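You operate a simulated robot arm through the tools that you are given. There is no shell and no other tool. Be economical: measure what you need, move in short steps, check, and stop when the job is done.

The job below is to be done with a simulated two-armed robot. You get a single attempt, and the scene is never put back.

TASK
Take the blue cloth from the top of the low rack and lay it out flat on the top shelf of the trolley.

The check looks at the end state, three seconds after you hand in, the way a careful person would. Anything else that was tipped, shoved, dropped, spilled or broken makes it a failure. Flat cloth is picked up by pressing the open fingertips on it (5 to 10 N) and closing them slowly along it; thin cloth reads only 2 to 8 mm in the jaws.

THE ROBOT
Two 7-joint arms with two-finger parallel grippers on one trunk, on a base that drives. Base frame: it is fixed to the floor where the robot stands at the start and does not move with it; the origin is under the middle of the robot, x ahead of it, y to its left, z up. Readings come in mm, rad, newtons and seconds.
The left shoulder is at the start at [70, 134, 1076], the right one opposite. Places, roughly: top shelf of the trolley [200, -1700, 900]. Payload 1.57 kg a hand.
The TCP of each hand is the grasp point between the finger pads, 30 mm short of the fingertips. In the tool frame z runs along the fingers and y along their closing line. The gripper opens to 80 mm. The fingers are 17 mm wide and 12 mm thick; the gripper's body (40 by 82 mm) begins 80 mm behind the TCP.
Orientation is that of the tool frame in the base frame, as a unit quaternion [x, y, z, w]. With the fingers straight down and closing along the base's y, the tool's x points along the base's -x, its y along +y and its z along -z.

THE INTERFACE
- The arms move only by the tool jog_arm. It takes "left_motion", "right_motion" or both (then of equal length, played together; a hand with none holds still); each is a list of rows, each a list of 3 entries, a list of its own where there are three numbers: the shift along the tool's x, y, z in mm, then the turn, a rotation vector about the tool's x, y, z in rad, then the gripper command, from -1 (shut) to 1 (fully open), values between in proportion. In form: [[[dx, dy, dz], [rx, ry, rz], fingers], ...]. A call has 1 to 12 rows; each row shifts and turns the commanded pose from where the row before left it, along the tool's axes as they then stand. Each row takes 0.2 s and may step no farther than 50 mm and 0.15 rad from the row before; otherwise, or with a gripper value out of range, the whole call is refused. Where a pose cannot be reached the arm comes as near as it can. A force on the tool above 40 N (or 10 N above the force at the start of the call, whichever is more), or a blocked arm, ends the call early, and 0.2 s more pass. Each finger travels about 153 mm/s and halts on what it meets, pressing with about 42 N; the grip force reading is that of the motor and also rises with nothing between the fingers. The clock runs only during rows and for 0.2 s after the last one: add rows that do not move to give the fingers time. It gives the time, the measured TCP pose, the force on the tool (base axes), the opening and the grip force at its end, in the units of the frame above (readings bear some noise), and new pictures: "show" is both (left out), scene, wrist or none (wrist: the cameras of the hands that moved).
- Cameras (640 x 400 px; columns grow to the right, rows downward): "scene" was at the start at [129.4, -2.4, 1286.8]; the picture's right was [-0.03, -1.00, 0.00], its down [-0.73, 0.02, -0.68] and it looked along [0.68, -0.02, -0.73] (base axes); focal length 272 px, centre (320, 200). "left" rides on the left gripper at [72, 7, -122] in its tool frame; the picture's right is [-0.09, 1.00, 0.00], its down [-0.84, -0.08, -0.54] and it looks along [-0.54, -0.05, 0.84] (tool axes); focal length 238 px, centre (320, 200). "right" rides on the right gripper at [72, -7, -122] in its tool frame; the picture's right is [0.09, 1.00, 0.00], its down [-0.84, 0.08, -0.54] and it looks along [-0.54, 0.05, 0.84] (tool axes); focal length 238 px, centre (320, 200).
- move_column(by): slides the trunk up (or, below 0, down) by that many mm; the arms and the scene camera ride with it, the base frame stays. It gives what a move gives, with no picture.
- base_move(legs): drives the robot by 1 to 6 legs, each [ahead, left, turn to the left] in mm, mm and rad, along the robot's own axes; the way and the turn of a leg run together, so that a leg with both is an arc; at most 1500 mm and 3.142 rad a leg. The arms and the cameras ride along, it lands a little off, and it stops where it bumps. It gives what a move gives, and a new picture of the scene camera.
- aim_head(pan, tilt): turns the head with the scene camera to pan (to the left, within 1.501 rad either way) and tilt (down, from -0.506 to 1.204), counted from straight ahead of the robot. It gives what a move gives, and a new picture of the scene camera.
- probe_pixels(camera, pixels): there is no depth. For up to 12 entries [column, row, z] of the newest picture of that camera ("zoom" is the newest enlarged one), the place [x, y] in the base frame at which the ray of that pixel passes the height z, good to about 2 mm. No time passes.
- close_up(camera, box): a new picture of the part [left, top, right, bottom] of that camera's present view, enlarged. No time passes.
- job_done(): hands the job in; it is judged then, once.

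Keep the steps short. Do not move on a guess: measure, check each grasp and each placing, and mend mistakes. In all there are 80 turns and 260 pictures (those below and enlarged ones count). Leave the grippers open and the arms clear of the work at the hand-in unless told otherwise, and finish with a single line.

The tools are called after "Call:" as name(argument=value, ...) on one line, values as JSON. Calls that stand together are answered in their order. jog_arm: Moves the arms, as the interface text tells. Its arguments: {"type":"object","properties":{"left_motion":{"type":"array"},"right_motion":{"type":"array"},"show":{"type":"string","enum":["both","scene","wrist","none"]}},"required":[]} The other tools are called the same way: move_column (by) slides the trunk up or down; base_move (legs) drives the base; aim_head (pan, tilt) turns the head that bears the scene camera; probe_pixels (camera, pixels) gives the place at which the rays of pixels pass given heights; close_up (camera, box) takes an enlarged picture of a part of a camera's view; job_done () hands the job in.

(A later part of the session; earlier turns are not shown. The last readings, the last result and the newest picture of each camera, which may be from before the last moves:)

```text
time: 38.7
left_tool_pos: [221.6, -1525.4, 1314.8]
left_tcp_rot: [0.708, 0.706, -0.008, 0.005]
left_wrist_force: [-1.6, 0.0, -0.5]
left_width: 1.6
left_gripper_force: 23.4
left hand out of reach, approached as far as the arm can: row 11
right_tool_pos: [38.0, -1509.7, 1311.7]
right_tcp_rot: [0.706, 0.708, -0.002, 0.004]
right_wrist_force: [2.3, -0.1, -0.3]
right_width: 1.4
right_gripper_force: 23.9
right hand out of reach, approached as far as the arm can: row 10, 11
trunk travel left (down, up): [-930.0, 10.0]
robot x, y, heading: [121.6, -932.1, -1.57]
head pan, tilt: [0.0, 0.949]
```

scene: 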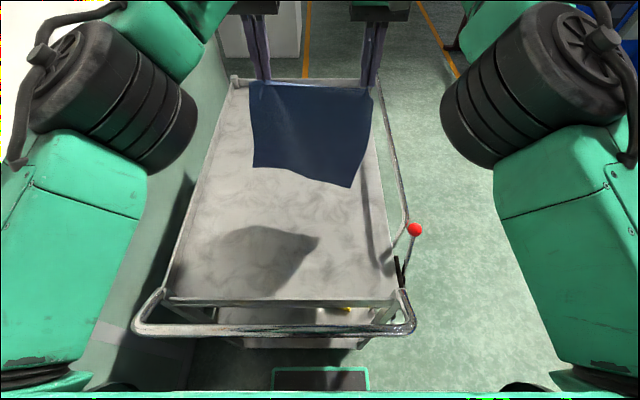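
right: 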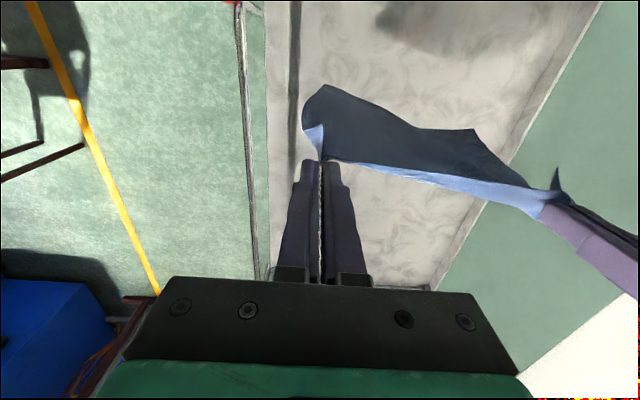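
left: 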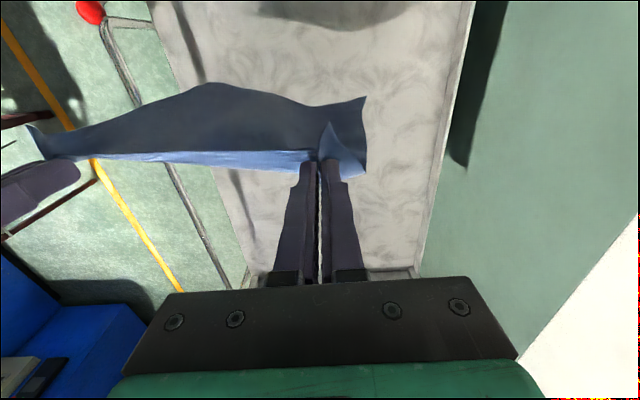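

Both hands are at the reach limit for this height, at y ≈ −1525/−1510. Lowering the arms gives more reach: I go down 80 mm and 24 mm farther out, toward first contact.

Call:
jog_arm(left_motion=[[[0, 0, 20], [0, 0, 0], -1], [[-8, 0, 20], [0, 0, 0], -1], [[-8, 0, 20], [0, 0, 0], -1], [[-8, 0, 15], [0, 0, 0], -1], [[0, 0, 5], [0, 0, 0], -1], [[0, 0, 0], [0, 0, 0], -1], [[0, 0, 0], [0, 0, 0], -1]], right_motion=[[[0, 0, 20], [0, 0, 0], -1], [[-8, 0, 20], [0, 0, 0], -1], [[-8, 0, 20], [0, 0, 0], -1], [[-8, 0, 15], [0, 0, 0], -1], [[0, 0, 5], [0, 0, 0], -1], [[0, 0, 0], [0, 0, 0], -1], [[0, 0, 0], [0, 0, 0], -1]])

```text
time: 40.3
left_tool_pos: [222.6, -1542.1, 1239.9]
left_tcp_rot: [0.707, 0.708, -0.008, 0.006]
left_wrist_force: [-1.6, 0.1, 0.0]
left_width: 1.9
left_gripper_force: 23.9
left hand out of reach, approached as far as the arm can: row 4
right_tool_pos: [38.1, -1527.7, 1228.1]
right_tcp_rot: [0.706, 0.708, 0.0, 0.004]
right_wrist_force: [1.3, -0.1, -0.5]
right_width: 1.5
right_gripper_force: 23.2
right hand out of reach, approached as far as the arm can: row 4
trunk travel left (down, up): [-930.0, 10.0]
robot x, y, heading: [122.5, -938.1, -1.571]
head pan, tilt: [0.0, 0.949]
```

scene: 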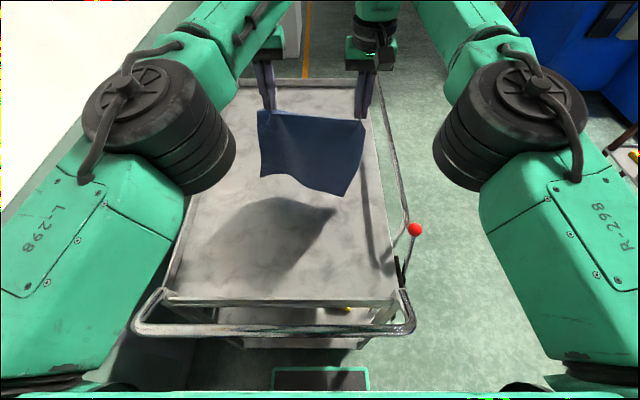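
right: 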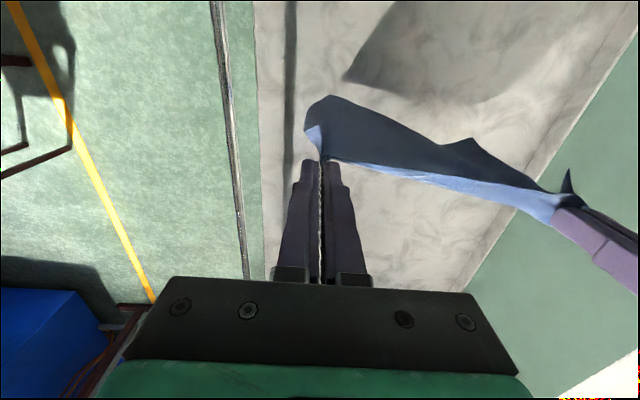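
left: 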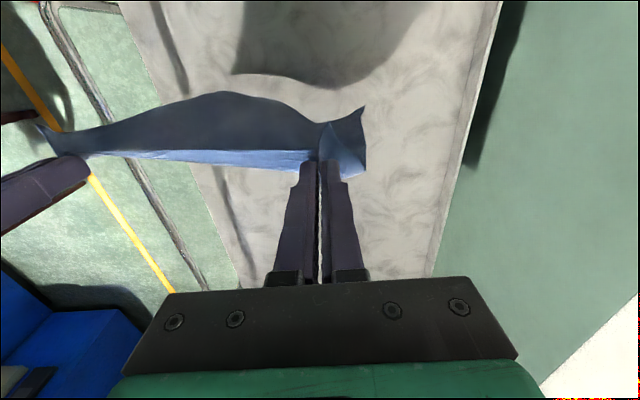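

The cloth hangs about 30 mm above the shelf. Drawn back from here its near edge would land too close to the shelf's edge, so I drive 35 mm more; the base front still stays about 45 mm short of the trolley.

Call:
base_move(legs=[[35, 0, 0]])

```text
time: 41.1
left_tool_pos: [223.4, -1568.2, 1244.1]
left_tcp_rot: [0.706, 0.708, -0.011, 0.009]
left_wrist_force: [-2.3, 0.6, 0.2]
left_width: 1.8
left_gripper_force: 23.1
right_tool_pos: [38.0, -1554.9, 1233.6]
right_tcp_rot: [0.706, 0.708, -0.003, 0.006]
right_wrist_force: [2.3, 0.4, 0.2]
right_width: 1.7
right_gripper_force: 23.2
trunk travel left (down, up): [-930.0, 10.0]
robot x, y, heading: [118.5, -974.4, -1.57]
head pan, tilt: [0.0, 0.949]
```

scene: 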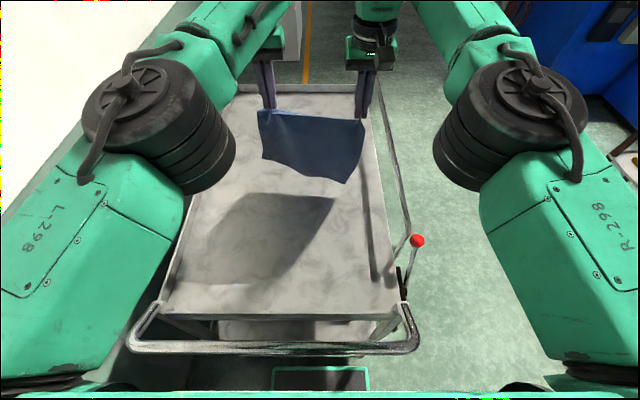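

Left hand is about 11 mm higher. I lower to about z 1210, level, and let the cloth settle.

Call:
jog_arm(left_motion=[[[0, 0, 10], [0, 0, 0], -1], [[0, 0, 10], [0, 0, 0], -1], [[0, 0, 10], [0, 0, 0], -1], [[0, 0, 0], [0, 0, 0], -1], [[0, 0, 0], [0, 0, 0], -1], [[0, 0, 0], [0, 0, 0], -1]], right_motion=[[[0, 0, 6], [0, 0, 0], -1], [[0, 0, 7], [0, 0, 0], -1], [[0, 0, 7], [0, 0, 0], -1], [[0, 0, 0], [0, 0, 0], -1], [[0, 0, 0], [0, 0, 0], -1], [[0, 0, 0], [0, 0, 0], -1]])

Call:
close_up(camera="scene", box=[180, 70, 420, 220])

```text
time: 42.5
left_tool_pos: [223.2, -1575.2, 1209.7]
left_tcp_rot: [0.707, 0.708, -0.008, 0.005]
left_wrist_force: [-1.3, 0.1, 0.0]
left_width: 1.8
left_gripper_force: 23.2
right_tool_pos: [40.0, -1561.0, 1208.6]
right_tcp_rot: [0.706, 0.708, 0.0, 0.004]
right_wrist_force: [1.4, -0.4, -1.3]
right_width: 1.2
right_gripper_force: 23.2
trunk travel left (down, up): [-930.0, 10.0]
robot x, y, heading: [121.7, -972.7, -1.57]
head pan, tilt: [0.0, 0.949]
```

scene: 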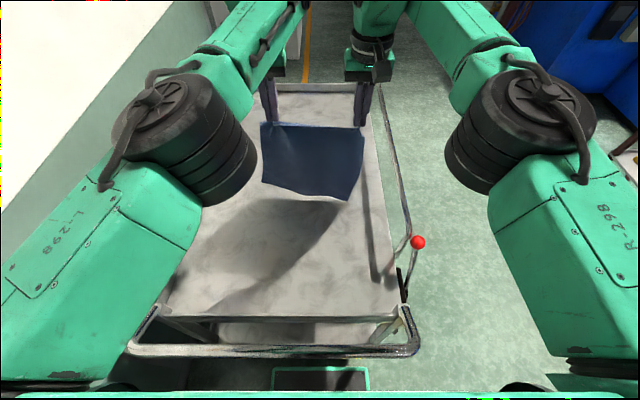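
right: 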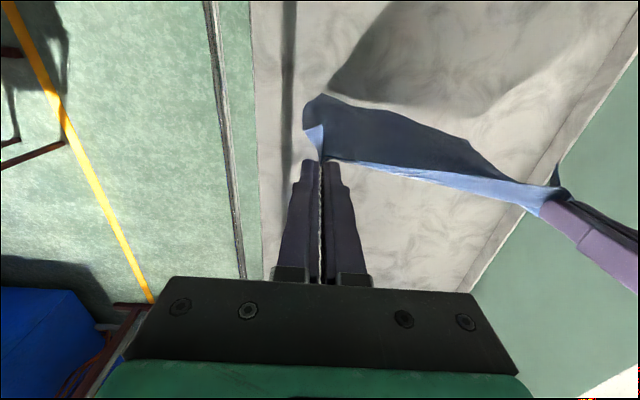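
left: 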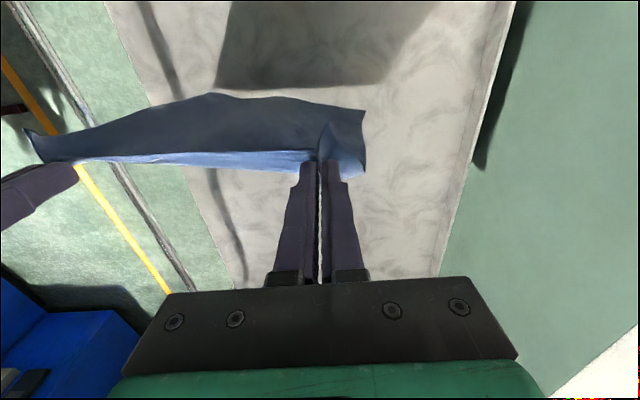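

```text
2.67 times, centred on (300, 145) of scene
```

zoom: 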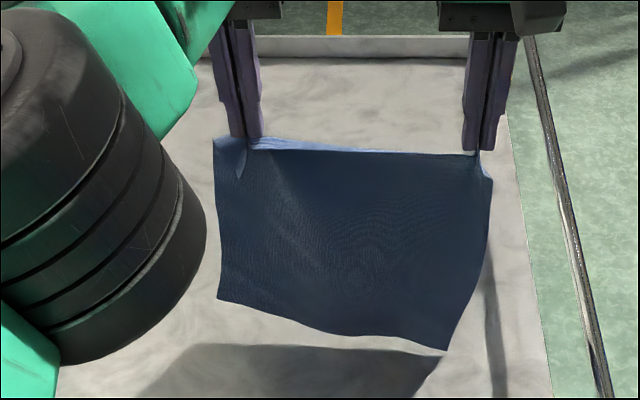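

Call:
probe_pixels(camera="zoom", pixels=[[448, 352, 900], [448, 352, 930], [217, 300, 900], [217, 300, 930], [217, 300, 960], [330, 333, 920], [437, 358, 900]])

```text
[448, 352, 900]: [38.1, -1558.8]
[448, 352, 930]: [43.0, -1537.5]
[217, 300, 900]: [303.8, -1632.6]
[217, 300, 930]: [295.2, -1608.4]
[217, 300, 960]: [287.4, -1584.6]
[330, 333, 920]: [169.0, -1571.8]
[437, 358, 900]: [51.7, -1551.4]
```

The lower edge is just above the shelf, hanging nearly straight. I start the laying arc: down to contact while drawing back slowly, first 6 steps, then look.

Call:
jog_arm(left_motion=[[[8, 0, 15.6], [0, 0, 0], -1], [[17.2, 0, 4], [0, 0, 0], -1], [[17, 0, 4], [0, 0, 0], -1], [[16.8, 0, 4], [0, 0, 0], -1], [[16.5, 0, 5], [0, 0, 0], -1], [[16.2, 0, 6.1], [0, 0, 0], -1], [[0, 0, 0], [0, 0, 0], -1]], right_motion=[[[8, 0, 15.6], [0, 0, 0], -1], [[17.2, 0, 4], [0, 0, 0], -1], [[17, 0, 4], [0, 0, 0], -1], [[16.8, 0, 4], [0, 0, 0], -1], [[16.5, 0, 5], [0, 0, 0], -1], [[16.2, 0, 6.1], [0, 0, 0], -1], [[0, 0, 0], [0, 0, 0], -1]])

Call:
close_up(camera="scene", box=[180, 90, 420, 240])

```text
time: 44.1
left_tool_pos: [215.1, -1574.2, 1194.3]
left_tcp_rot: [0.712, 0.702, 0.005, -0.009]
left_wrist_force: [-10.6, 5.8, -1.7]
left_width: 2.3
left_gripper_force: 23.7
left hand out of reach, approached as far as the arm can: row 1, 2, 3, 4, 5, 6
right_tool_pos: [40.3, -1473.2, 1170.5]
right_tcp_rot: [0.705, 0.709, 0.0, 0.004]
right_wrist_force: [10.8, -6.4, 1.5]
right_width: 1.6
right_gripper_force: 23.3
trunk travel left (down, up): [-930.0, 10.0]
robot x, y, heading: [121.3, -970.8, -1.569]
head pan, tilt: [0.0, 0.949]
```

scene: 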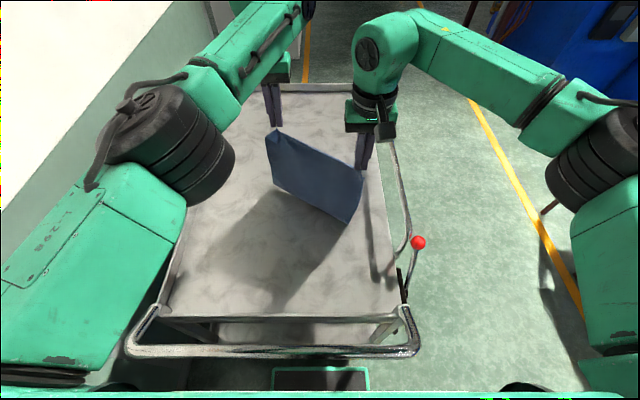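
right: 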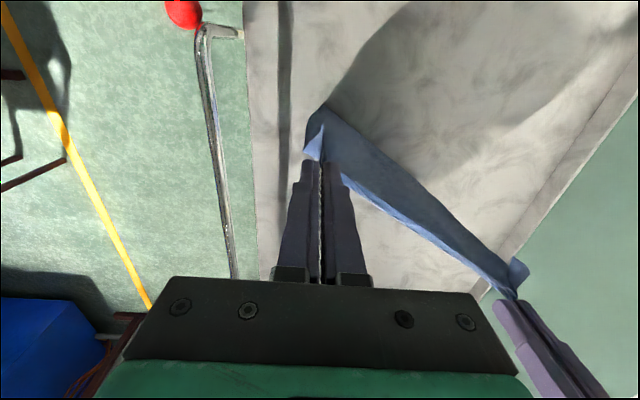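
left: 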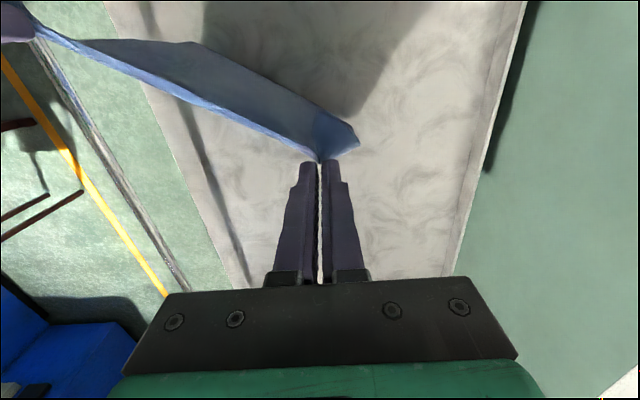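

```text
2.67 times, centred on (300, 165) of scene
```

zoom: 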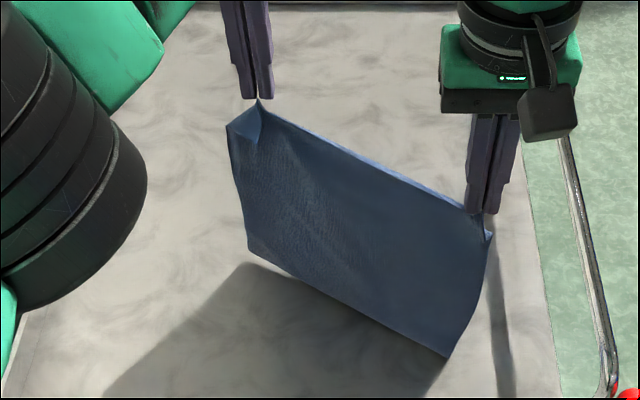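

The left arm got stuck at its stretched pose while the right moved 90 mm back; the grips still hold. I bring the right hand forward again to relieve the pull, and see where the left goes.

Call:
jog_arm(right_motion=[[[-20, 0, -8], [0, 0, 0], -1], [[-20, 0, -8], [0, 0, 0], -1], [[-20, 0, -4], [0, 0, 0], -1], [[-15, 0, -4], [0, 0, 0], -1], [[0, 0, 0], [0, 0, 0], -1]], show="scene")

```text
time: 45.3
left_tool_pos: [216.6, -1576.4, 1196.7]
left_tcp_rot: [0.712, 0.702, 0.003, -0.007]
left_wrist_force: [-0.6, 0.2, 0.2]
left_width: 2.0
left_gripper_force: 23.6
right_tool_pos: [38.5, -1547.1, 1192.5]
right_tcp_rot: [0.707, 0.707, -0.001, 0.004]
right_wrist_force: [0.6, 0.3, 0.4]
right_width: 1.6
right_gripper_force: 23.0
trunk travel left (down, up): [-930.0, 10.0]
robot x, y, heading: [118.4, -975.8, -1.57]
head pan, tilt: [0.0, 0.949]
```

scene: 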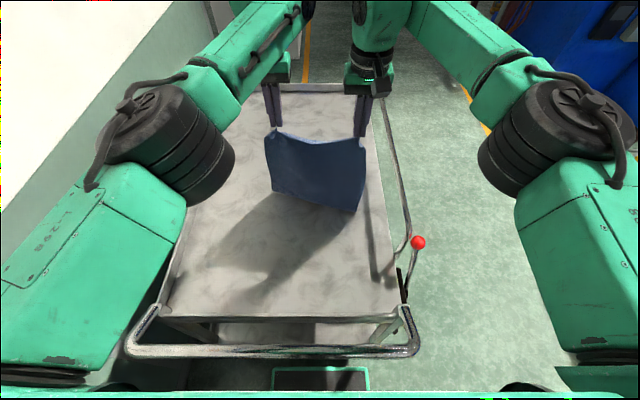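

Now I move the left hand alone a little: 10 mm toward the robot and slightly up, to see whether it follows.

Call:
jog_arm(left_motion=[[[5, 0, 0], [0, 0, 0], -1], [[5, 0, 0], [0, 0, 0], -1], [[5, 0, 0], [0, 0, 0], -1], [[0, 0, 0], [0, 0, 0], -1]], show="none")

```text
time: 46.3
left_tool_pos: [216.7, -1561.6, 1195.5]
left_tcp_rot: [0.706, 0.708, -0.007, 0.006]
left_wrist_force: [-0.5, 0.1, 0.0]
left_width: 1.6
left_gripper_force: 23.8
left hand out of reach, approached as far as the arm can: row 1
right_tool_pos: [37.1, -1546.9, 1193.6]
right_tcp_rot: [0.706, 0.708, 0.0, 0.004]
right_wrist_force: [0.0, 0.3, 0.2]
right_width: 1.5
right_gripper_force: 23.3
trunk travel left (down, up): [-930.0, 10.0]
robot x, y, heading: [122.9, -974.0, -1.57]
head pan, tilt: [0.0, 0.949]
```

The left follows again. I spread the hands a touch and restart the laying arc from here.

Call:
jog_arm(left_motion=[[[6, 3, 3], [0, 0, 0], -1], [[12, 0, 3], [0, 0, 0], -1], [[16, 0, 4], [0, 0, 0], -1], [[16, 0, 4], [0, 0, 0], -1], [[0, 0, 0], [0, 0, 0], -1]], right_motion=[[[6, -3, 3], [0, 0, 0], -1], [[12, 0, 3], [0, 0, 0], -1], [[16, 0, 4], [0, 0, 0], -1], [[16, 0, 4], [0, 0, 0], -1], [[0, 0, 0], [0, 0, 0], -1]])

Call:
close_up(camera="scene", box=[180, 90, 420, 240])

```text
time: 47.5
left_tool_pos: [218.8, -1512.2, 1178.9]
left_tcp_rot: [0.706, 0.708, -0.007, 0.005]
left_wrist_force: [0.0, 0.4, -1.2]
left_width: 1.6
left_gripper_force: 23.6
right_tool_pos: [36.6, -1496.5, 1177.7]
right_tcp_rot: [0.706, 0.708, 0.0, 0.004]
right_wrist_force: [0.3, 0.3, -0.7]
right_width: 1.4
right_gripper_force: 23.0
trunk travel left (down, up): [-930.0, 10.0]
robot x, y, heading: [120.7, -972.4, -1.565]
head pan, tilt: [0.0, 0.949]
```

scene: 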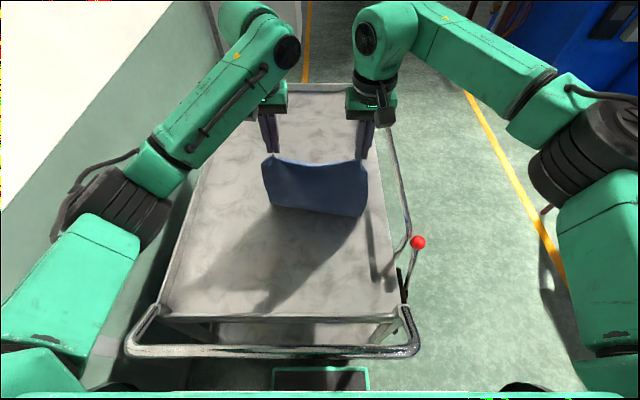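
right: 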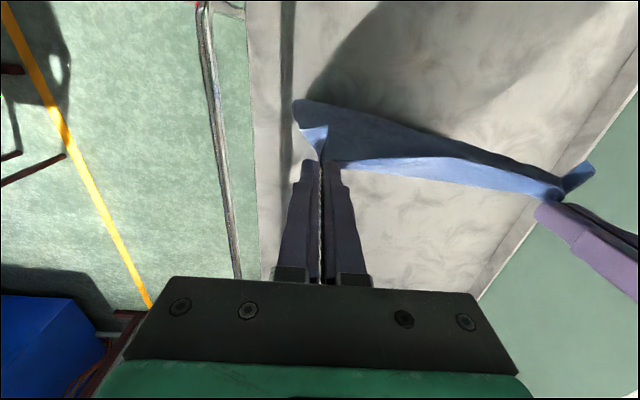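
left: 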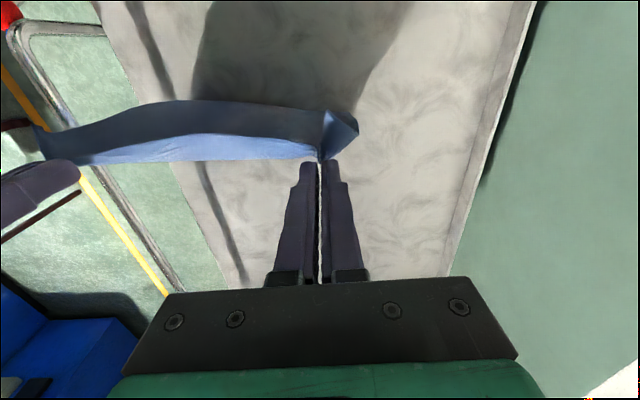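

```text
2.67 times, centred on (300, 165) of scene
```

zoom: 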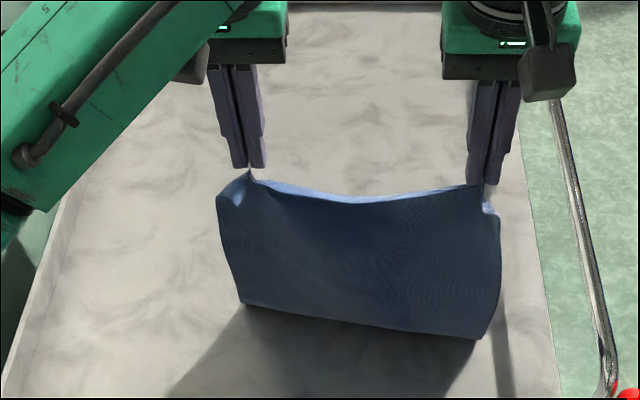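

Call:
probe_pixels(camera="zoom", pixels=[[240, 302, 900], [480, 339, 900], [350, 322, 900], [240, 302, 920], [480, 339, 920]])

```text
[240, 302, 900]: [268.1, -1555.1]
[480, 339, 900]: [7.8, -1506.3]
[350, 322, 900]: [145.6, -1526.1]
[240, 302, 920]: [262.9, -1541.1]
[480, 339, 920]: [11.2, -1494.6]
```

The bottom trails behind the hands as wanted, but on the right it sits at −1506, so the near corner would come too close to the shelf's edge. I check the base's room to the trolley to start farther out.

Call:
probe_pixels(camera="scene", pixels=[[320, 367, 100], [320, 367, 300], [270, 343, 400], [270, 343, 200], [270, 320, 860], [270, 316, 900], [270, 350, 950]])

Call:
close_up(camera="scene", box=[120, 290, 440, 400])

```text
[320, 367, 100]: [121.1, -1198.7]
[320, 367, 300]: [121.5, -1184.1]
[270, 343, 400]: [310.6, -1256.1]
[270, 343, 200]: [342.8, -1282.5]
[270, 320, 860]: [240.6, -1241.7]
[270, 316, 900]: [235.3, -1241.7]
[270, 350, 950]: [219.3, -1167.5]
```

```text
2.00 times, centred on (280, 345) of scene
```

zoom: 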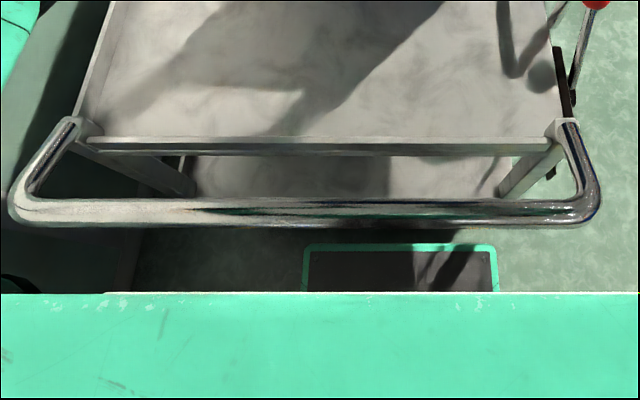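

There's room for about 15 mm more (torso to rail ≈ 38 mm). I lift the hands 28 mm, reach out to about −1565 with both, level in y, then add 12 mm with the base.

Call:
jog_arm(left_motion=[[[0, 0, -15], [0, 0, 0], -1], [[-10, 0, -13], [0, 0, 0], -1], [[-15, 0, 0], [0, 0, 0], -1], [[-15, 0, 0], [0, 0, 0], -1], [[-8, 0, 0], [0, 0, 0], -1], [[-5, 0, 0], [0, 0, 0], -1], [[0, 0, 0], [0, 0, 0], -1], [[0, 0, 0], [0, 0, 0], -1]], right_motion=[[[0, 0, -15], [0, 0, 0], -1], [[-15, 0, -13], [0, 0, 0], -1], [[-17, 0, 0], [0, 0, 0], -1], [[-17, 0, 0], [0, 0, 0], -1], [[-12, 0, 0], [0, 0, 0], -1], [[-7, 0, 0], [0, 0, 0], -1], [[0, 0, 0], [0, 0, 0], -1], [[0, 0, 0], [0, 0, 0], -1]], show="none")

Call:
base_move(legs=[[12, 0, 0]])

Call:
close_up(camera="scene", box=[180, 90, 420, 240])

```text
time: 49.3
left_tool_pos: [219.7, -1565.2, 1210.2]
left_tcp_rot: [0.706, 0.708, -0.008, 0.005]
left_wrist_force: [0.1, -0.4, -0.6]
left_width: 1.8
left_gripper_force: 23.6
right_tool_pos: [36.0, -1564.2, 1208.0]
right_tcp_rot: [0.706, 0.708, -0.001, 0.004]
right_wrist_force: [-0.1, 0.7, -0.3]
right_width: 1.5
right_gripper_force: 23.4
trunk travel left (down, up): [-930.0, 10.0]
robot x, y, heading: [118.0, -971.9, -1.568]
head pan, tilt: [0.0, 0.949]
```

```text
time: 50.1
left_tool_pos: [220.0, -1575.0, 1211.0]
left_tcp_rot: [0.706, 0.708, -0.009, 0.006]
left_wrist_force: [-0.1, 0.4, 0.3]
left_width: 1.8
left_gripper_force: 23.3
right_tool_pos: [35.7, -1573.9, 1210.2]
right_tcp_rot: [0.706, 0.708, -0.001, 0.005]
right_wrist_force: [0.6, 0.8, -0.1]
right_width: 1.3
right_gripper_force: 23.1
trunk travel left (down, up): [-930.0, 10.0]
robot x, y, heading: [120.3, -983.9, -1.565]
head pan, tilt: [0.0, 0.949]
```

scene: 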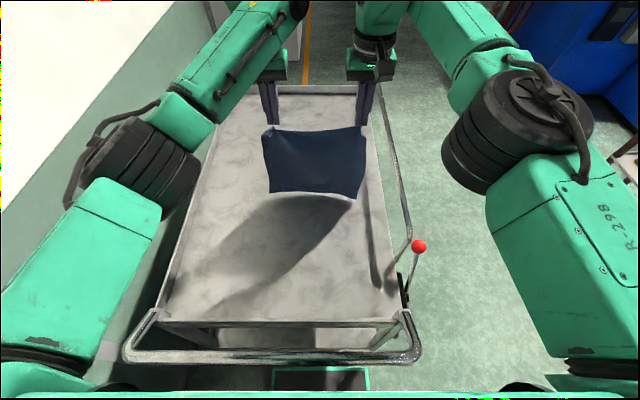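

```text
2.67 times, centred on (300, 165) of scene
```

zoom: 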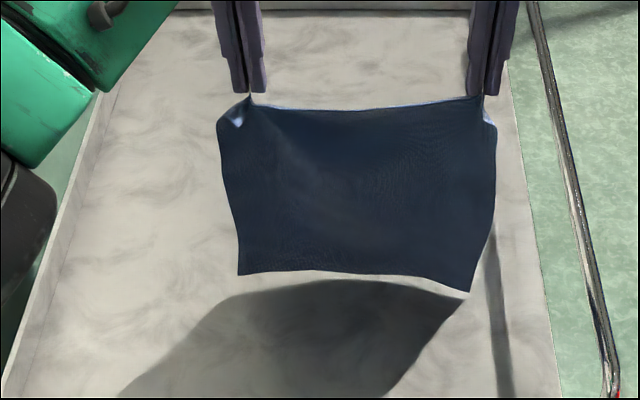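

Now it hangs squarely, with the bottom a bit above the shelf. I lower gently to contact while starting back slowly, and check that both arms follow.

Call:
jog_arm(left_motion=[[[0, 2, 8], [0, 0, 0], -1], [[5, 0, 8], [0, 0, 0], -1], [[8, 0, 5], [0, 0, 0], -1], [[0, 0, 0], [0, 0, 0], -1]], right_motion=[[[0, -2, 8], [0, 0, 0], -1], [[5, 0, 8], [0, 0, 0], -1], [[8, 0, 5], [0, 0, 0], -1], [[0, 0, 0], [0, 0, 0], -1]], show="none")

Call:
close_up(camera="scene", box=[180, 90, 420, 240])

```text
time: 51.1
left_tool_pos: [222.0, -1565.6, 1188.3]
left_tcp_rot: [0.706, 0.708, -0.007, 0.004]
left_wrist_force: [-0.8, 0.0, -0.4]
left_width: 1.8
left_gripper_force: 23.8
right_tool_pos: [34.2, -1564.4, 1187.1]
right_tcp_rot: [0.706, 0.708, -0.001, 0.004]
right_wrist_force: [0.2, -0.4, -0.2]
right_width: 1.3
right_gripper_force: 22.8
trunk travel left (down, up): [-930.0, 10.0]
robot x, y, heading: [119.5, -987.7, -1.569]
head pan, tilt: [0.0, 0.949]
```

```text
2.67 times, centred on (300, 165) of scene
```

zoom: 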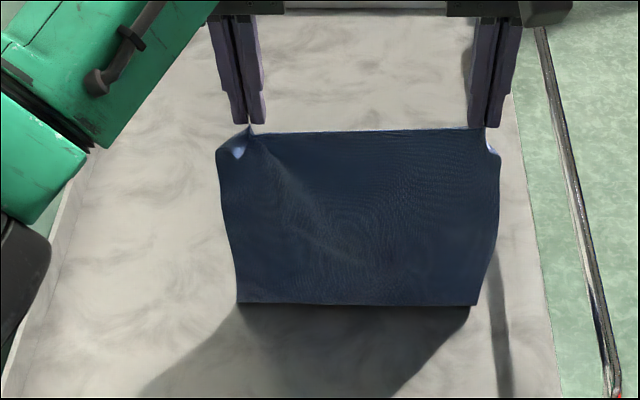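

The bottom edge stands straight on the shelf, with the shadow meeting it. I continue the arc, drawing back and down.

Call:
jog_arm(left_motion=[[[10, 0, 2], [0, 0, 0], -1], [[19, 0, 2], [0, 0, 0], -1], [[20, 0, 3], [0, 0, 0], -1], [[20, 0, 4], [0, 0, 0], -1], [[20, 0, 6], [0, 0, 0], -1], [[20, 0, 8], [0, 0, 0], -1], [[0, 0, 0], [0, 0, 0], -1]], right_motion=[[[10, 0, 2], [0, 0, 0], -1], [[19, 0, 2], [0, 0, 0], -1], [[20, 0, 3], [0, 0, 0], -1], [[20, 0, 4], [0, 0, 0], -1], [[20, 0, 6], [0, 0, 0], -1], [[20, 0, 8], [0, 0, 0], -1], [[0, 0, 0], [0, 0, 0], -1]], show="none")

Call:
close_up(camera="scene", box=[180, 110, 420, 260])

```text
time: 52.7
left_tool_pos: [224.0, -1457.5, 1161.1]
left_tcp_rot: [0.706, 0.708, -0.007, 0.005]
left_wrist_force: [-2.5, 0.0, -0.6]
left_width: 1.7
left_gripper_force: 23.0
right_tool_pos: [33.0, -1454.9, 1158.7]
right_tcp_rot: [0.706, 0.708, 0.001, 0.003]
right_wrist_force: [2.3, 1.1, -0.6]
right_width: 1.2
right_gripper_force: 23.3
trunk travel left (down, up): [-930.0, 10.0]
robot x, y, heading: [116.7, -983.1, -1.569]
head pan, tilt: [0.0, 0.949]
```

```text
2.67 times, centred on (300, 185) of scene
```

zoom: 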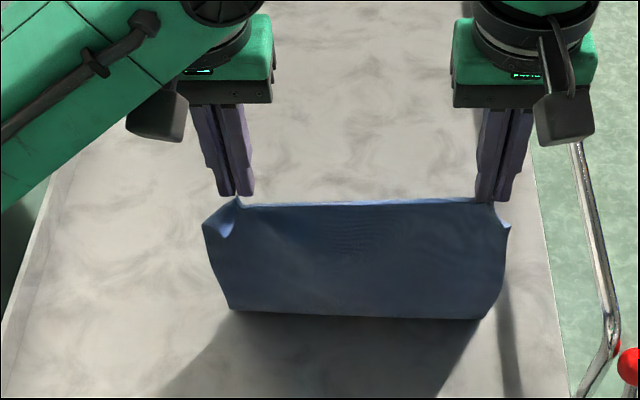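

Call:
probe_pixels(camera="zoom", pixels=[[230, 310, 900], [482, 319, 900], [350, 315, 900], [50, 180, 900], [545, 240, 900]])

```text
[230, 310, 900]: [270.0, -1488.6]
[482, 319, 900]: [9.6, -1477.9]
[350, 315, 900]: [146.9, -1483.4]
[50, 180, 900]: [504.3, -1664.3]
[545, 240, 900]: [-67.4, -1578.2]
```

The visible lower line is where the cloth bends away onto the shelf: tip height is 230 mm against about 270 mm of cloth. I continue down and back along a slightly slack arc, half of it, then look.

Call:
jog_arm(left_motion=[[[15, 0, 6], [0, 0, 0], -1], [[22, 0, 13], [0, 0, 0], -1], [[20, 0, 15], [0, 0, 0], -1], [[20, 0, 16], [0, 0, 0], -1], [[20, 0, 19], [0, 0, 0], -1], [[10, 0, 10], [0, 0, 0], -1], [[0, 0, 0], [0, 0, 0], -1]], right_motion=[[[15, 0, 6], [0, 0, 0], -1], [[22, 0, 13], [0, 0, 0], -1], [[20, 0, 15], [0, 0, 0], -1], [[20, 0, 16], [0, 0, 0], -1], [[20, 0, 19], [0, 0, 0], -1], [[10, 0, 10], [0, 0, 0], -1], [[0, 0, 0], [0, 0, 0], -1]], show="wrist")

Call:
close_up(camera="scene", box=[180, 140, 420, 290])

```text
time: 54.3
left_tool_pos: [222.1, -1351.1, 1078.7]
left_tcp_rot: [0.707, 0.708, -0.008, 0.005]
left_wrist_force: [-1.3, 0.3, 0.2]
left_width: 1.7
left_gripper_force: 22.9
right_tool_pos: [33.2, -1350.4, 1081.8]
right_tcp_rot: [0.706, 0.708, 0.001, 0.005]
right_wrist_force: [0.9, 0.1, -0.2]
right_width: 1.3
right_gripper_force: 23.2
trunk travel left (down, up): [-930.0, 10.0]
robot x, y, heading: [122.3, -987.3, -1.57]
head pan, tilt: [0.0, 0.949]
```

right: 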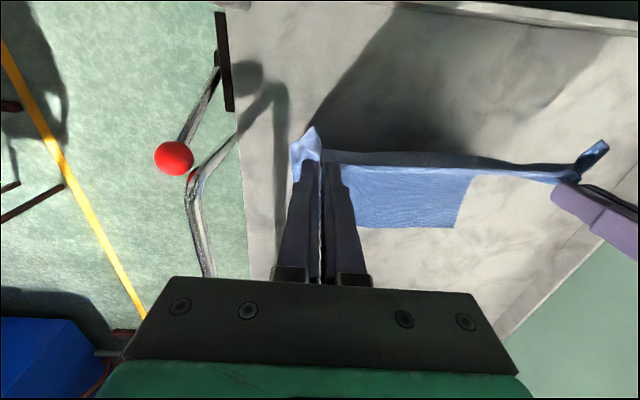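
left: 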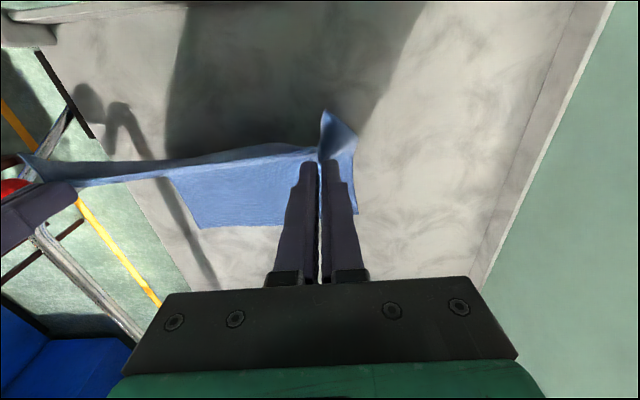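

```text
2.67 times, centred on (300, 215) of scene
```

zoom: 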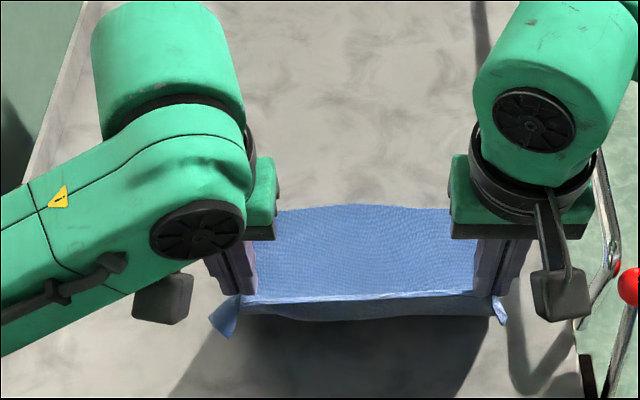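

The far part now lies on the shelf behind the hands. I measure its far edge.

Call:
probe_pixels(camera="zoom", pixels=[[360, 205, 900], [300, 208, 900], [440, 210, 900]])

Call:
probe_pixels(camera="right", pixels=[[455, 227, 900], [370, 226, 900], [475, 178, 900]])

Call:
probe_pixels(camera="left", pixels=[[200, 227, 900], [270, 224, 900], [356, 213, 900]])

```text
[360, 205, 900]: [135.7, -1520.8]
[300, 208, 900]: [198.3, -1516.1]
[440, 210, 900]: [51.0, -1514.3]
```

```text
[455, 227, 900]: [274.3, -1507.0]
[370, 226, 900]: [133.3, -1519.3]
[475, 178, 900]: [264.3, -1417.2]
```

```text
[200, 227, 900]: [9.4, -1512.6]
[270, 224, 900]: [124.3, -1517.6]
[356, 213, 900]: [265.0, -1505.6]
```

Far edge lies at y ≈ −1515, so the near edge would end at about −1232, too close to the shelf's edge. I'll redo the laying farther out: go up and forward, then tilt the fingers outward to gain reach.

Call:
jog_arm(left_motion=[[[-15, 0, -15], [0, 0, 0], -1], [[-25, 0, -22], [0, 0, 0], -1], [[-30, 0, -22], [0, 0, 0], -1], [[-30, 0, -22], [0, 0, 0], -1], [[-30, 0, -22], [0, 0, 0], -1], [[-30, 0, -22], [0, 0, 0], -1], [[-25, 0, -15], [0, 0, 0], -1], [[-10, 0, 0], [0, 0, 0], -1], [[0, 0, 0], [0, -0.15, 0], -1], [[0, 0, 0], [0, -0.15, 0], -1], [[0, 0, 0], [0, -0.15, 0], -1], [[0, 0, 0], [0, 0, 0], -1]], right_motion=[[[-15, 0, -15], [0, 0, 0], -1], [[-25, 0, -22], [0, 0, 0], -1], [[-30, 0, -22], [0, 0, 0], -1], [[-30, 0, -22], [0, 0, 0], -1], [[-30, 0, -22], [0, 0, 0], -1], [[-30, 0, -22], [0, 0, 0], -1], [[-25, 0, -15], [0, 0, 0], -1], [[-10, 0, 0], [0, 0, 0], -1], [[0, 0, 0], [0, -0.15, 0], -1], [[0, 0, 0], [0, -0.15, 0], -1], [[0, 0, 0], [0, -0.15, 0], -1], [[0, 0, 0], [0, 0, 0], -1]], show="scene")

```text
time: 56.9
left_tool_pos: [223.5, -1544.4, 1223.2]
left_tcp_rot: [0.687, 0.688, -0.166, 0.163]
left_wrist_force: [-1.2, 0.6, -0.8]
left_width: 2.0
left_gripper_force: 23.8
right_tool_pos: [32.8, -1543.9, 1221.3]
right_tcp_rot: [0.688, 0.689, -0.158, 0.162]
right_wrist_force: [1.7, 0.0, 0.2]
right_width: 1.4
right_gripper_force: 23.4
trunk travel left (down, up): [-930.0, 10.0]
robot x, y, heading: [121.0, -982.3, -1.57]
head pan, tilt: [0.0, 0.949]
```

scene: 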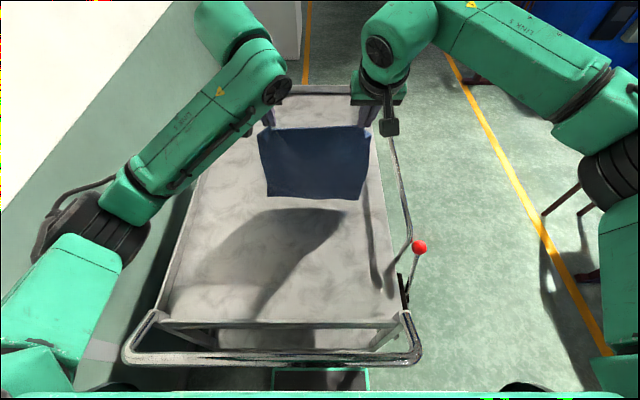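

Tilt works with about 27° and the arms are less stretched. I go 75 mm farther out level, and let the cloth settle.

Call:
jog_arm(left_motion=[[[-13, 0, 6.6], [0, 0, 0], -1], [[-17.8, 0, 9], [0, 0, 0], -1], [[-17.8, 0, 9], [0, 0, 0], -1], [[-13, 0, 6.6], [0, 0, 0], -1], [[-5, 0, 2.5], [0, 0, 0], -1], [[0, 0, 0], [0, 0, 0], -1], [[0, 0, 0], [0, 0, 0], -1], [[0, 0, 0], [0, 0, 0], -1]], right_motion=[[[-13, 0, 6.6], [0, 0, 0], -1], [[-17.8, 0, 9], [0, 0, 0], -1], [[-17.8, 0, 9], [0, 0, 0], -1], [[-13, 0, 6.6], [0, 0, 0], -1], [[-5, 0, 2.5], [0, 0, 0], -1], [[0, 0, 0], [0, 0, 0], -1], [[0, 0, 0], [0, 0, 0], -1], [[0, 0, 0], [0, 0, 0], -1]], show="none")

Call:
close_up(camera="scene", box=[180, 70, 420, 220])

```text
time: 58.7
left_tool_pos: [222.4, -1618.5, 1223.7]
left_tcp_rot: [0.687, 0.689, -0.165, 0.163]
left_wrist_force: [-0.4, 0.4, 0.3]
left_width: 2.1
left_gripper_force: 23.5
right_tool_pos: [33.2, -1616.1, 1222.2]
right_tcp_rot: [0.689, 0.689, -0.158, 0.161]
right_wrist_force: [0.3, 0.1, 0.0]
right_width: 1.3
right_gripper_force: 23.2
trunk travel left (down, up): [-930.0, 10.0]
robot x, y, heading: [122.5, -981.7, -1.572]
head pan, tilt: [0.0, 0.949]
```

```text
2.67 times, centred on (300, 145) of scene
```

zoom: 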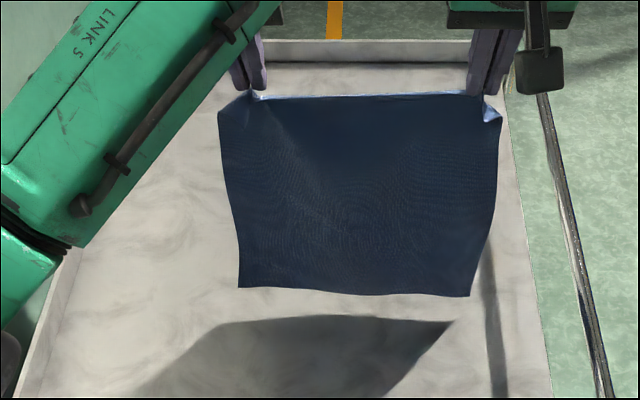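

It hangs square at y ≈ −1625, about 28 mm clear. I lower to contact and begin the arc, this time descending more and drawing back less.

Call:
jog_arm(left_motion=[[[6.3, 0, 12.5], [0, 0, 0], -1], [[6.3, 0, 12.5], [0, 0, 0], -1], [[14.3, 0, 1.7], [0, 0, 0], -1], [[17, 0, 2.6], [0, 0, 0], -1], [[21.5, 0, 2.6], [0, 0, 0], -1], [[0, 0, 0], [0, 0, 0], -1]], right_motion=[[[6.3, 0, 12.5], [0, 0, 0], -1], [[6.3, 0, 12.5], [0, 0, 0], -1], [[14.3, 0, 1.7], [0, 0, 0], -1], [[17, 0, 2.6], [0, 0, 0], -1], [[21.5, 0, 2.6], [0, 0, 0], -1], [[0, 0, 0], [0, 0, 0], -1]], show="none")

Call:
close_up(camera="scene", box=[180, 70, 420, 220])

```text
time: 60.1
left_tool_pos: [223.3, -1574.3, 1165.1]
left_tcp_rot: [0.687, 0.689, -0.164, 0.163]
left_wrist_force: [-0.3, -0.5, 0.0]
left_width: 1.9
left_gripper_force: 23.6
right_tool_pos: [32.9, -1572.2, 1164.0]
right_tcp_rot: [0.688, 0.689, -0.158, 0.162]
right_wrist_force: [0.1, 0.4, -0.3]
right_width: 1.4
right_gripper_force: 23.3
trunk travel left (down, up): [-930.0, 10.0]
robot x, y, heading: [119.9, -987.0, -1.567]
head pan, tilt: [0.0, 0.949]
```

```text
2.67 times, centred on (300, 145) of scene
```

zoom: 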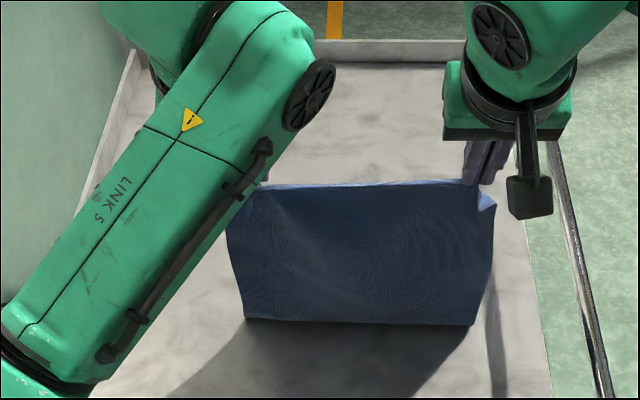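

Going as intended. I continue the arc down and back.

Call:
jog_arm(left_motion=[[[15, 0, 6], [0, 0, 0], -1], [[23.3, 0, 6.1], [0, 0, 0], -1], [[25.1, 0, 7.5], [0, 0, 0], -1], [[25.1, 0, 7.5], [0, 0, 0], -1], [[25.1, 0, 7.5], [0, 0, 0], -1], [[0, 0, 0], [0, 0, 0], -1]], right_motion=[[[15, 0, 6], [0, 0, 0], -1], [[23.3, 0, 6.1], [0, 0, 0], -1], [[25.1, 0, 7.5], [0, 0, 0], -1], [[25.1, 0, 7.5], [0, 0, 0], -1], [[25.1, 0, 7.5], [0, 0, 0], -1], [[0, 0, 0], [0, 0, 0], -1]], show="wrist")

Call:
close_up(camera="scene", box=[180, 100, 420, 250])

```text
time: 61.5
left_tool_pos: [223.0, -1489.8, 1081.2]
left_tcp_rot: [0.688, 0.688, -0.165, 0.163]
left_wrist_force: [-1.6, -1.0, -0.4]
left_width: 1.7
left_gripper_force: 23.4
right_tool_pos: [31.9, -1484.4, 1082.3]
right_tcp_rot: [0.688, 0.689, -0.158, 0.161]
right_wrist_force: [2.9, -0.4, -0.1]
right_width: 1.4
right_gripper_force: 23.2
trunk travel left (down, up): [-930.0, 10.0]
robot x, y, heading: [122.4, -983.2, -1.567]
head pan, tilt: [0.0, 0.949]
```

right: 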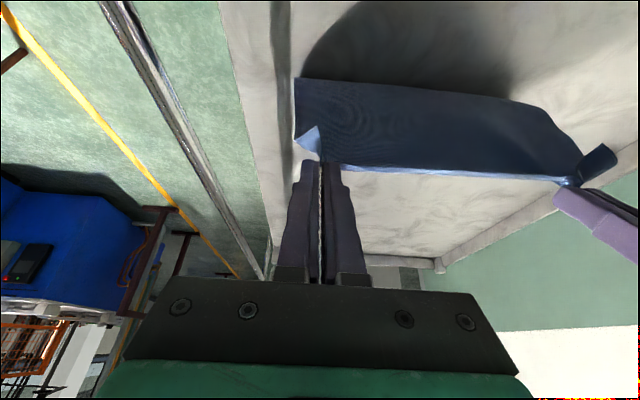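
left: 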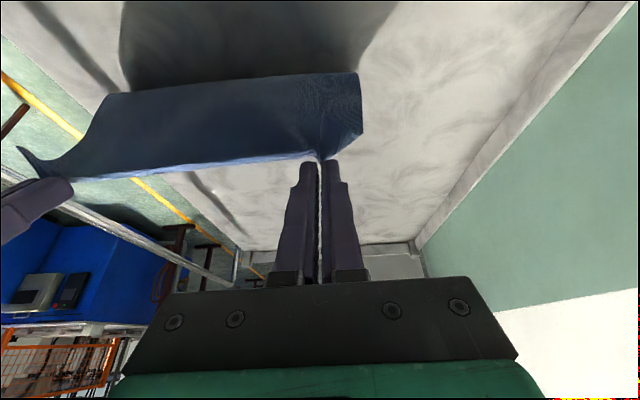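

```text
2.67 times, centred on (300, 175) of scene
```

zoom: 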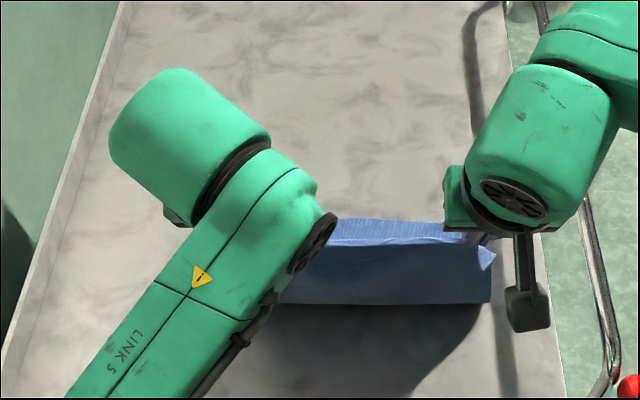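

Call:
probe_pixels(camera="zoom", pixels=[[390, 221, 900], [340, 221, 900], [440, 224, 900], [400, 305, 900]])

```text
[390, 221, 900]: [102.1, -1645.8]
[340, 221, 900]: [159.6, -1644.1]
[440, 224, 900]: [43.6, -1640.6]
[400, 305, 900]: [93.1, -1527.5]
```

Far edge stays at y ≈ −1643 with no slip, so the near edge will end at about −1360. I bring the fingers upright again, then continue the descent.

Call:
jog_arm(left_motion=[[[0, 0, 0], [0, 0.15, 0], -1], [[0, 0, 0], [0, 0.15, 0], -1], [[0, 0, 0], [0, 0.15, 0], -1], [[5, 0, 10], [0, 0, 0], -1], [[11, 0, 17], [0, 0, 0], -1], [[12, 0, 18], [0, 0, 0], -1], [[13, 0, 18], [0, 0, 0], -1], [[0, 0, 0], [0, 0, 0], -1]], right_motion=[[[0, 0, 0], [0, 0.15, 0], -1], [[0, 0, 0], [0, 0.15, 0], -1], [[0, 0, 0], [0, 0.15, 0], -1], [[5, 0, 10], [0, 0, 0], -1], [[11, 0, 17], [0, 0, 0], -1], [[12, 0, 18], [0, 0, 0], -1], [[13, 0, 18], [0, 0, 0], -1], [[0, 0, 0], [0, 0, 0], -1]], show="wrist")

Call:
close_up(camera="scene", box=[180, 110, 420, 260])

```text
time: 63.3
left_tool_pos: [221.5, -1447.5, 1018.0]
left_tcp_rot: [0.707, 0.707, -0.008, 0.006]
left_wrist_force: [-0.3, 0.2, -0.3]
left_width: 1.8
left_gripper_force: 23.1
right_tool_pos: [33.8, -1445.3, 1021.9]
right_tcp_rot: [0.707, 0.708, 0.0, 0.004]
right_wrist_force: [0.7, 0.4, 0.0]
right_width: 1.6
right_gripper_force: 23.3
trunk travel left (down, up): [-930.0, 10.0]
robot x, y, heading: [121.6, -983.6, -1.57]
head pan, tilt: [0.0, 0.949]
```

right: 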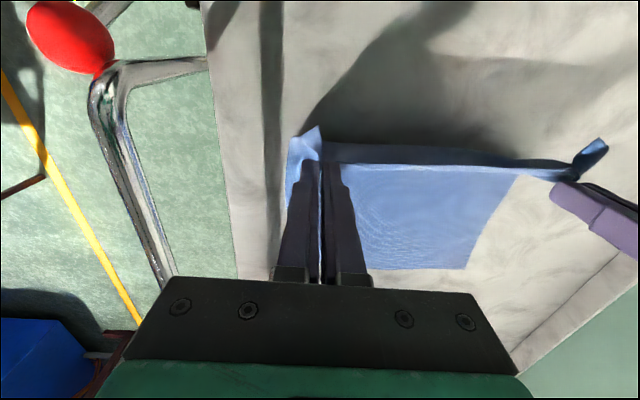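
left: 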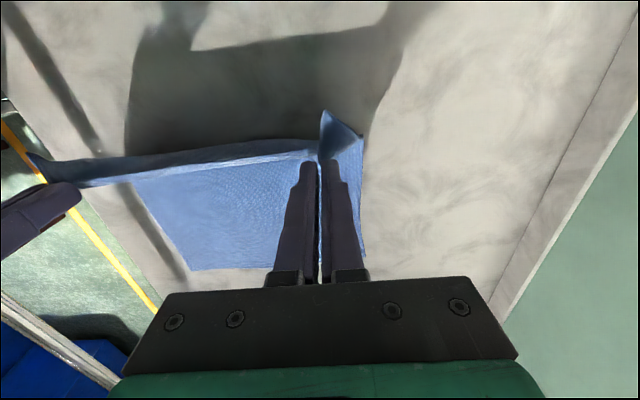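

```text
2.67 times, centred on (300, 185) of scene
```

zoom: 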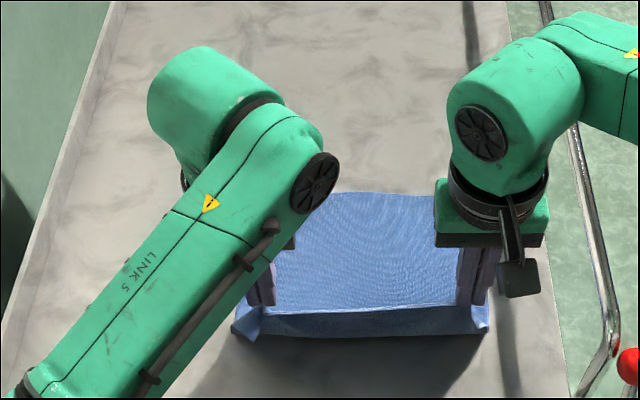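

Nicely laid so far. I measure the far edge again.

Call:
probe_pixels(camera="right", pixels=[[464, 268, 900], [380, 268, 900]])

Call:
probe_pixels(camera="left", pixels=[[190, 269, 900], [260, 267, 900], [364, 254, 900]])

```text
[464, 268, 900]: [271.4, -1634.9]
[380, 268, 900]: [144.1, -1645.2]
```

```text
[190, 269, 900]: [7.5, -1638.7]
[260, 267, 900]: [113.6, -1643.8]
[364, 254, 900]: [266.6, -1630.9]
```

Far corners are at y ≈ −1636. I continue down to tips about 10 mm above the shelf, at y ≈ −1378.

Call:
jog_arm(left_motion=[[[9, 0, 12], [0, 0, 0], -1], [[12, 0, 14], [0, 0, 0], -1], [[13, 0, 14], [0, 0, 0], -1], [[13, 0, 14], [0, 0, 0], -1], [[12, 0, 14], [0, 0, 0], -1], [[10, 0, 10], [0, 0, 0], -1], [[0, 0, 0], [0, 0, 0], -1]], right_motion=[[[9, 0, 12], [0, 0, 0], -1], [[11, 0, 15], [0, 0, 0], -1], [[13, 0, 15], [0, 0, 0], -1], [[13, 0, 15], [0, 0, 0], -1], [[12, 0, 15], [0, 0, 0], -1], [[9, 0, 10], [0, 0, 0], -1], [[0, 0, 0], [0, 0, 0], -1]], show="wrist")

Call:
close_up(camera="scene", box=[180, 140, 420, 290])

```text
time: 64.9
left_tool_pos: [219.9, -1381.7, 940.4]
left_tcp_rot: [0.706, 0.708, -0.008, 0.006]
left_wrist_force: [-0.8, 0.2, 1.5]
left_width: 2.0
left_gripper_force: 23.6
right_tool_pos: [33.8, -1377.6, 939.1]
right_tcp_rot: [0.706, 0.708, -0.001, 0.004]
right_wrist_force: [0.0, -0.6, 0.1]
right_width: 1.6
right_gripper_force: 23.3
trunk travel left (down, up): [-930.0, 10.0]
robot x, y, heading: [118.2, -982.6, -1.566]
head pan, tilt: [0.0, 0.949]
```

right: 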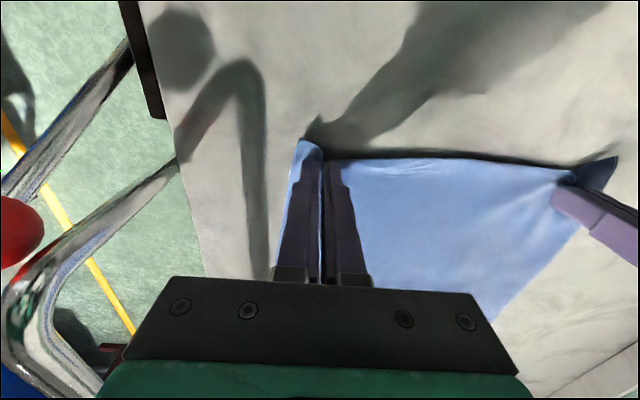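
left: 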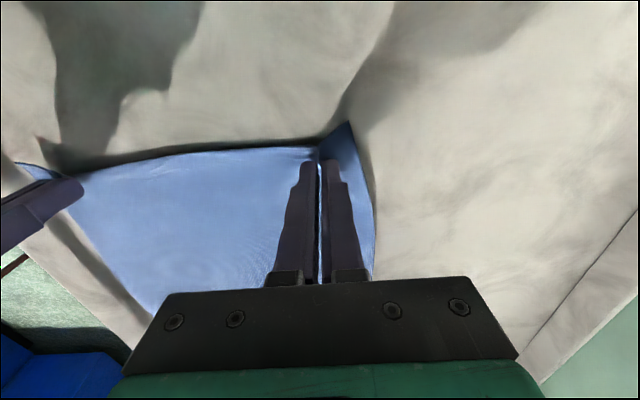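

```text
2.67 times, centred on (300, 215) of scene
```

zoom: 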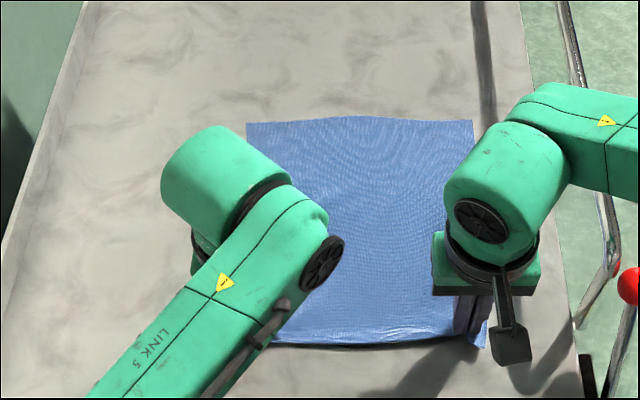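

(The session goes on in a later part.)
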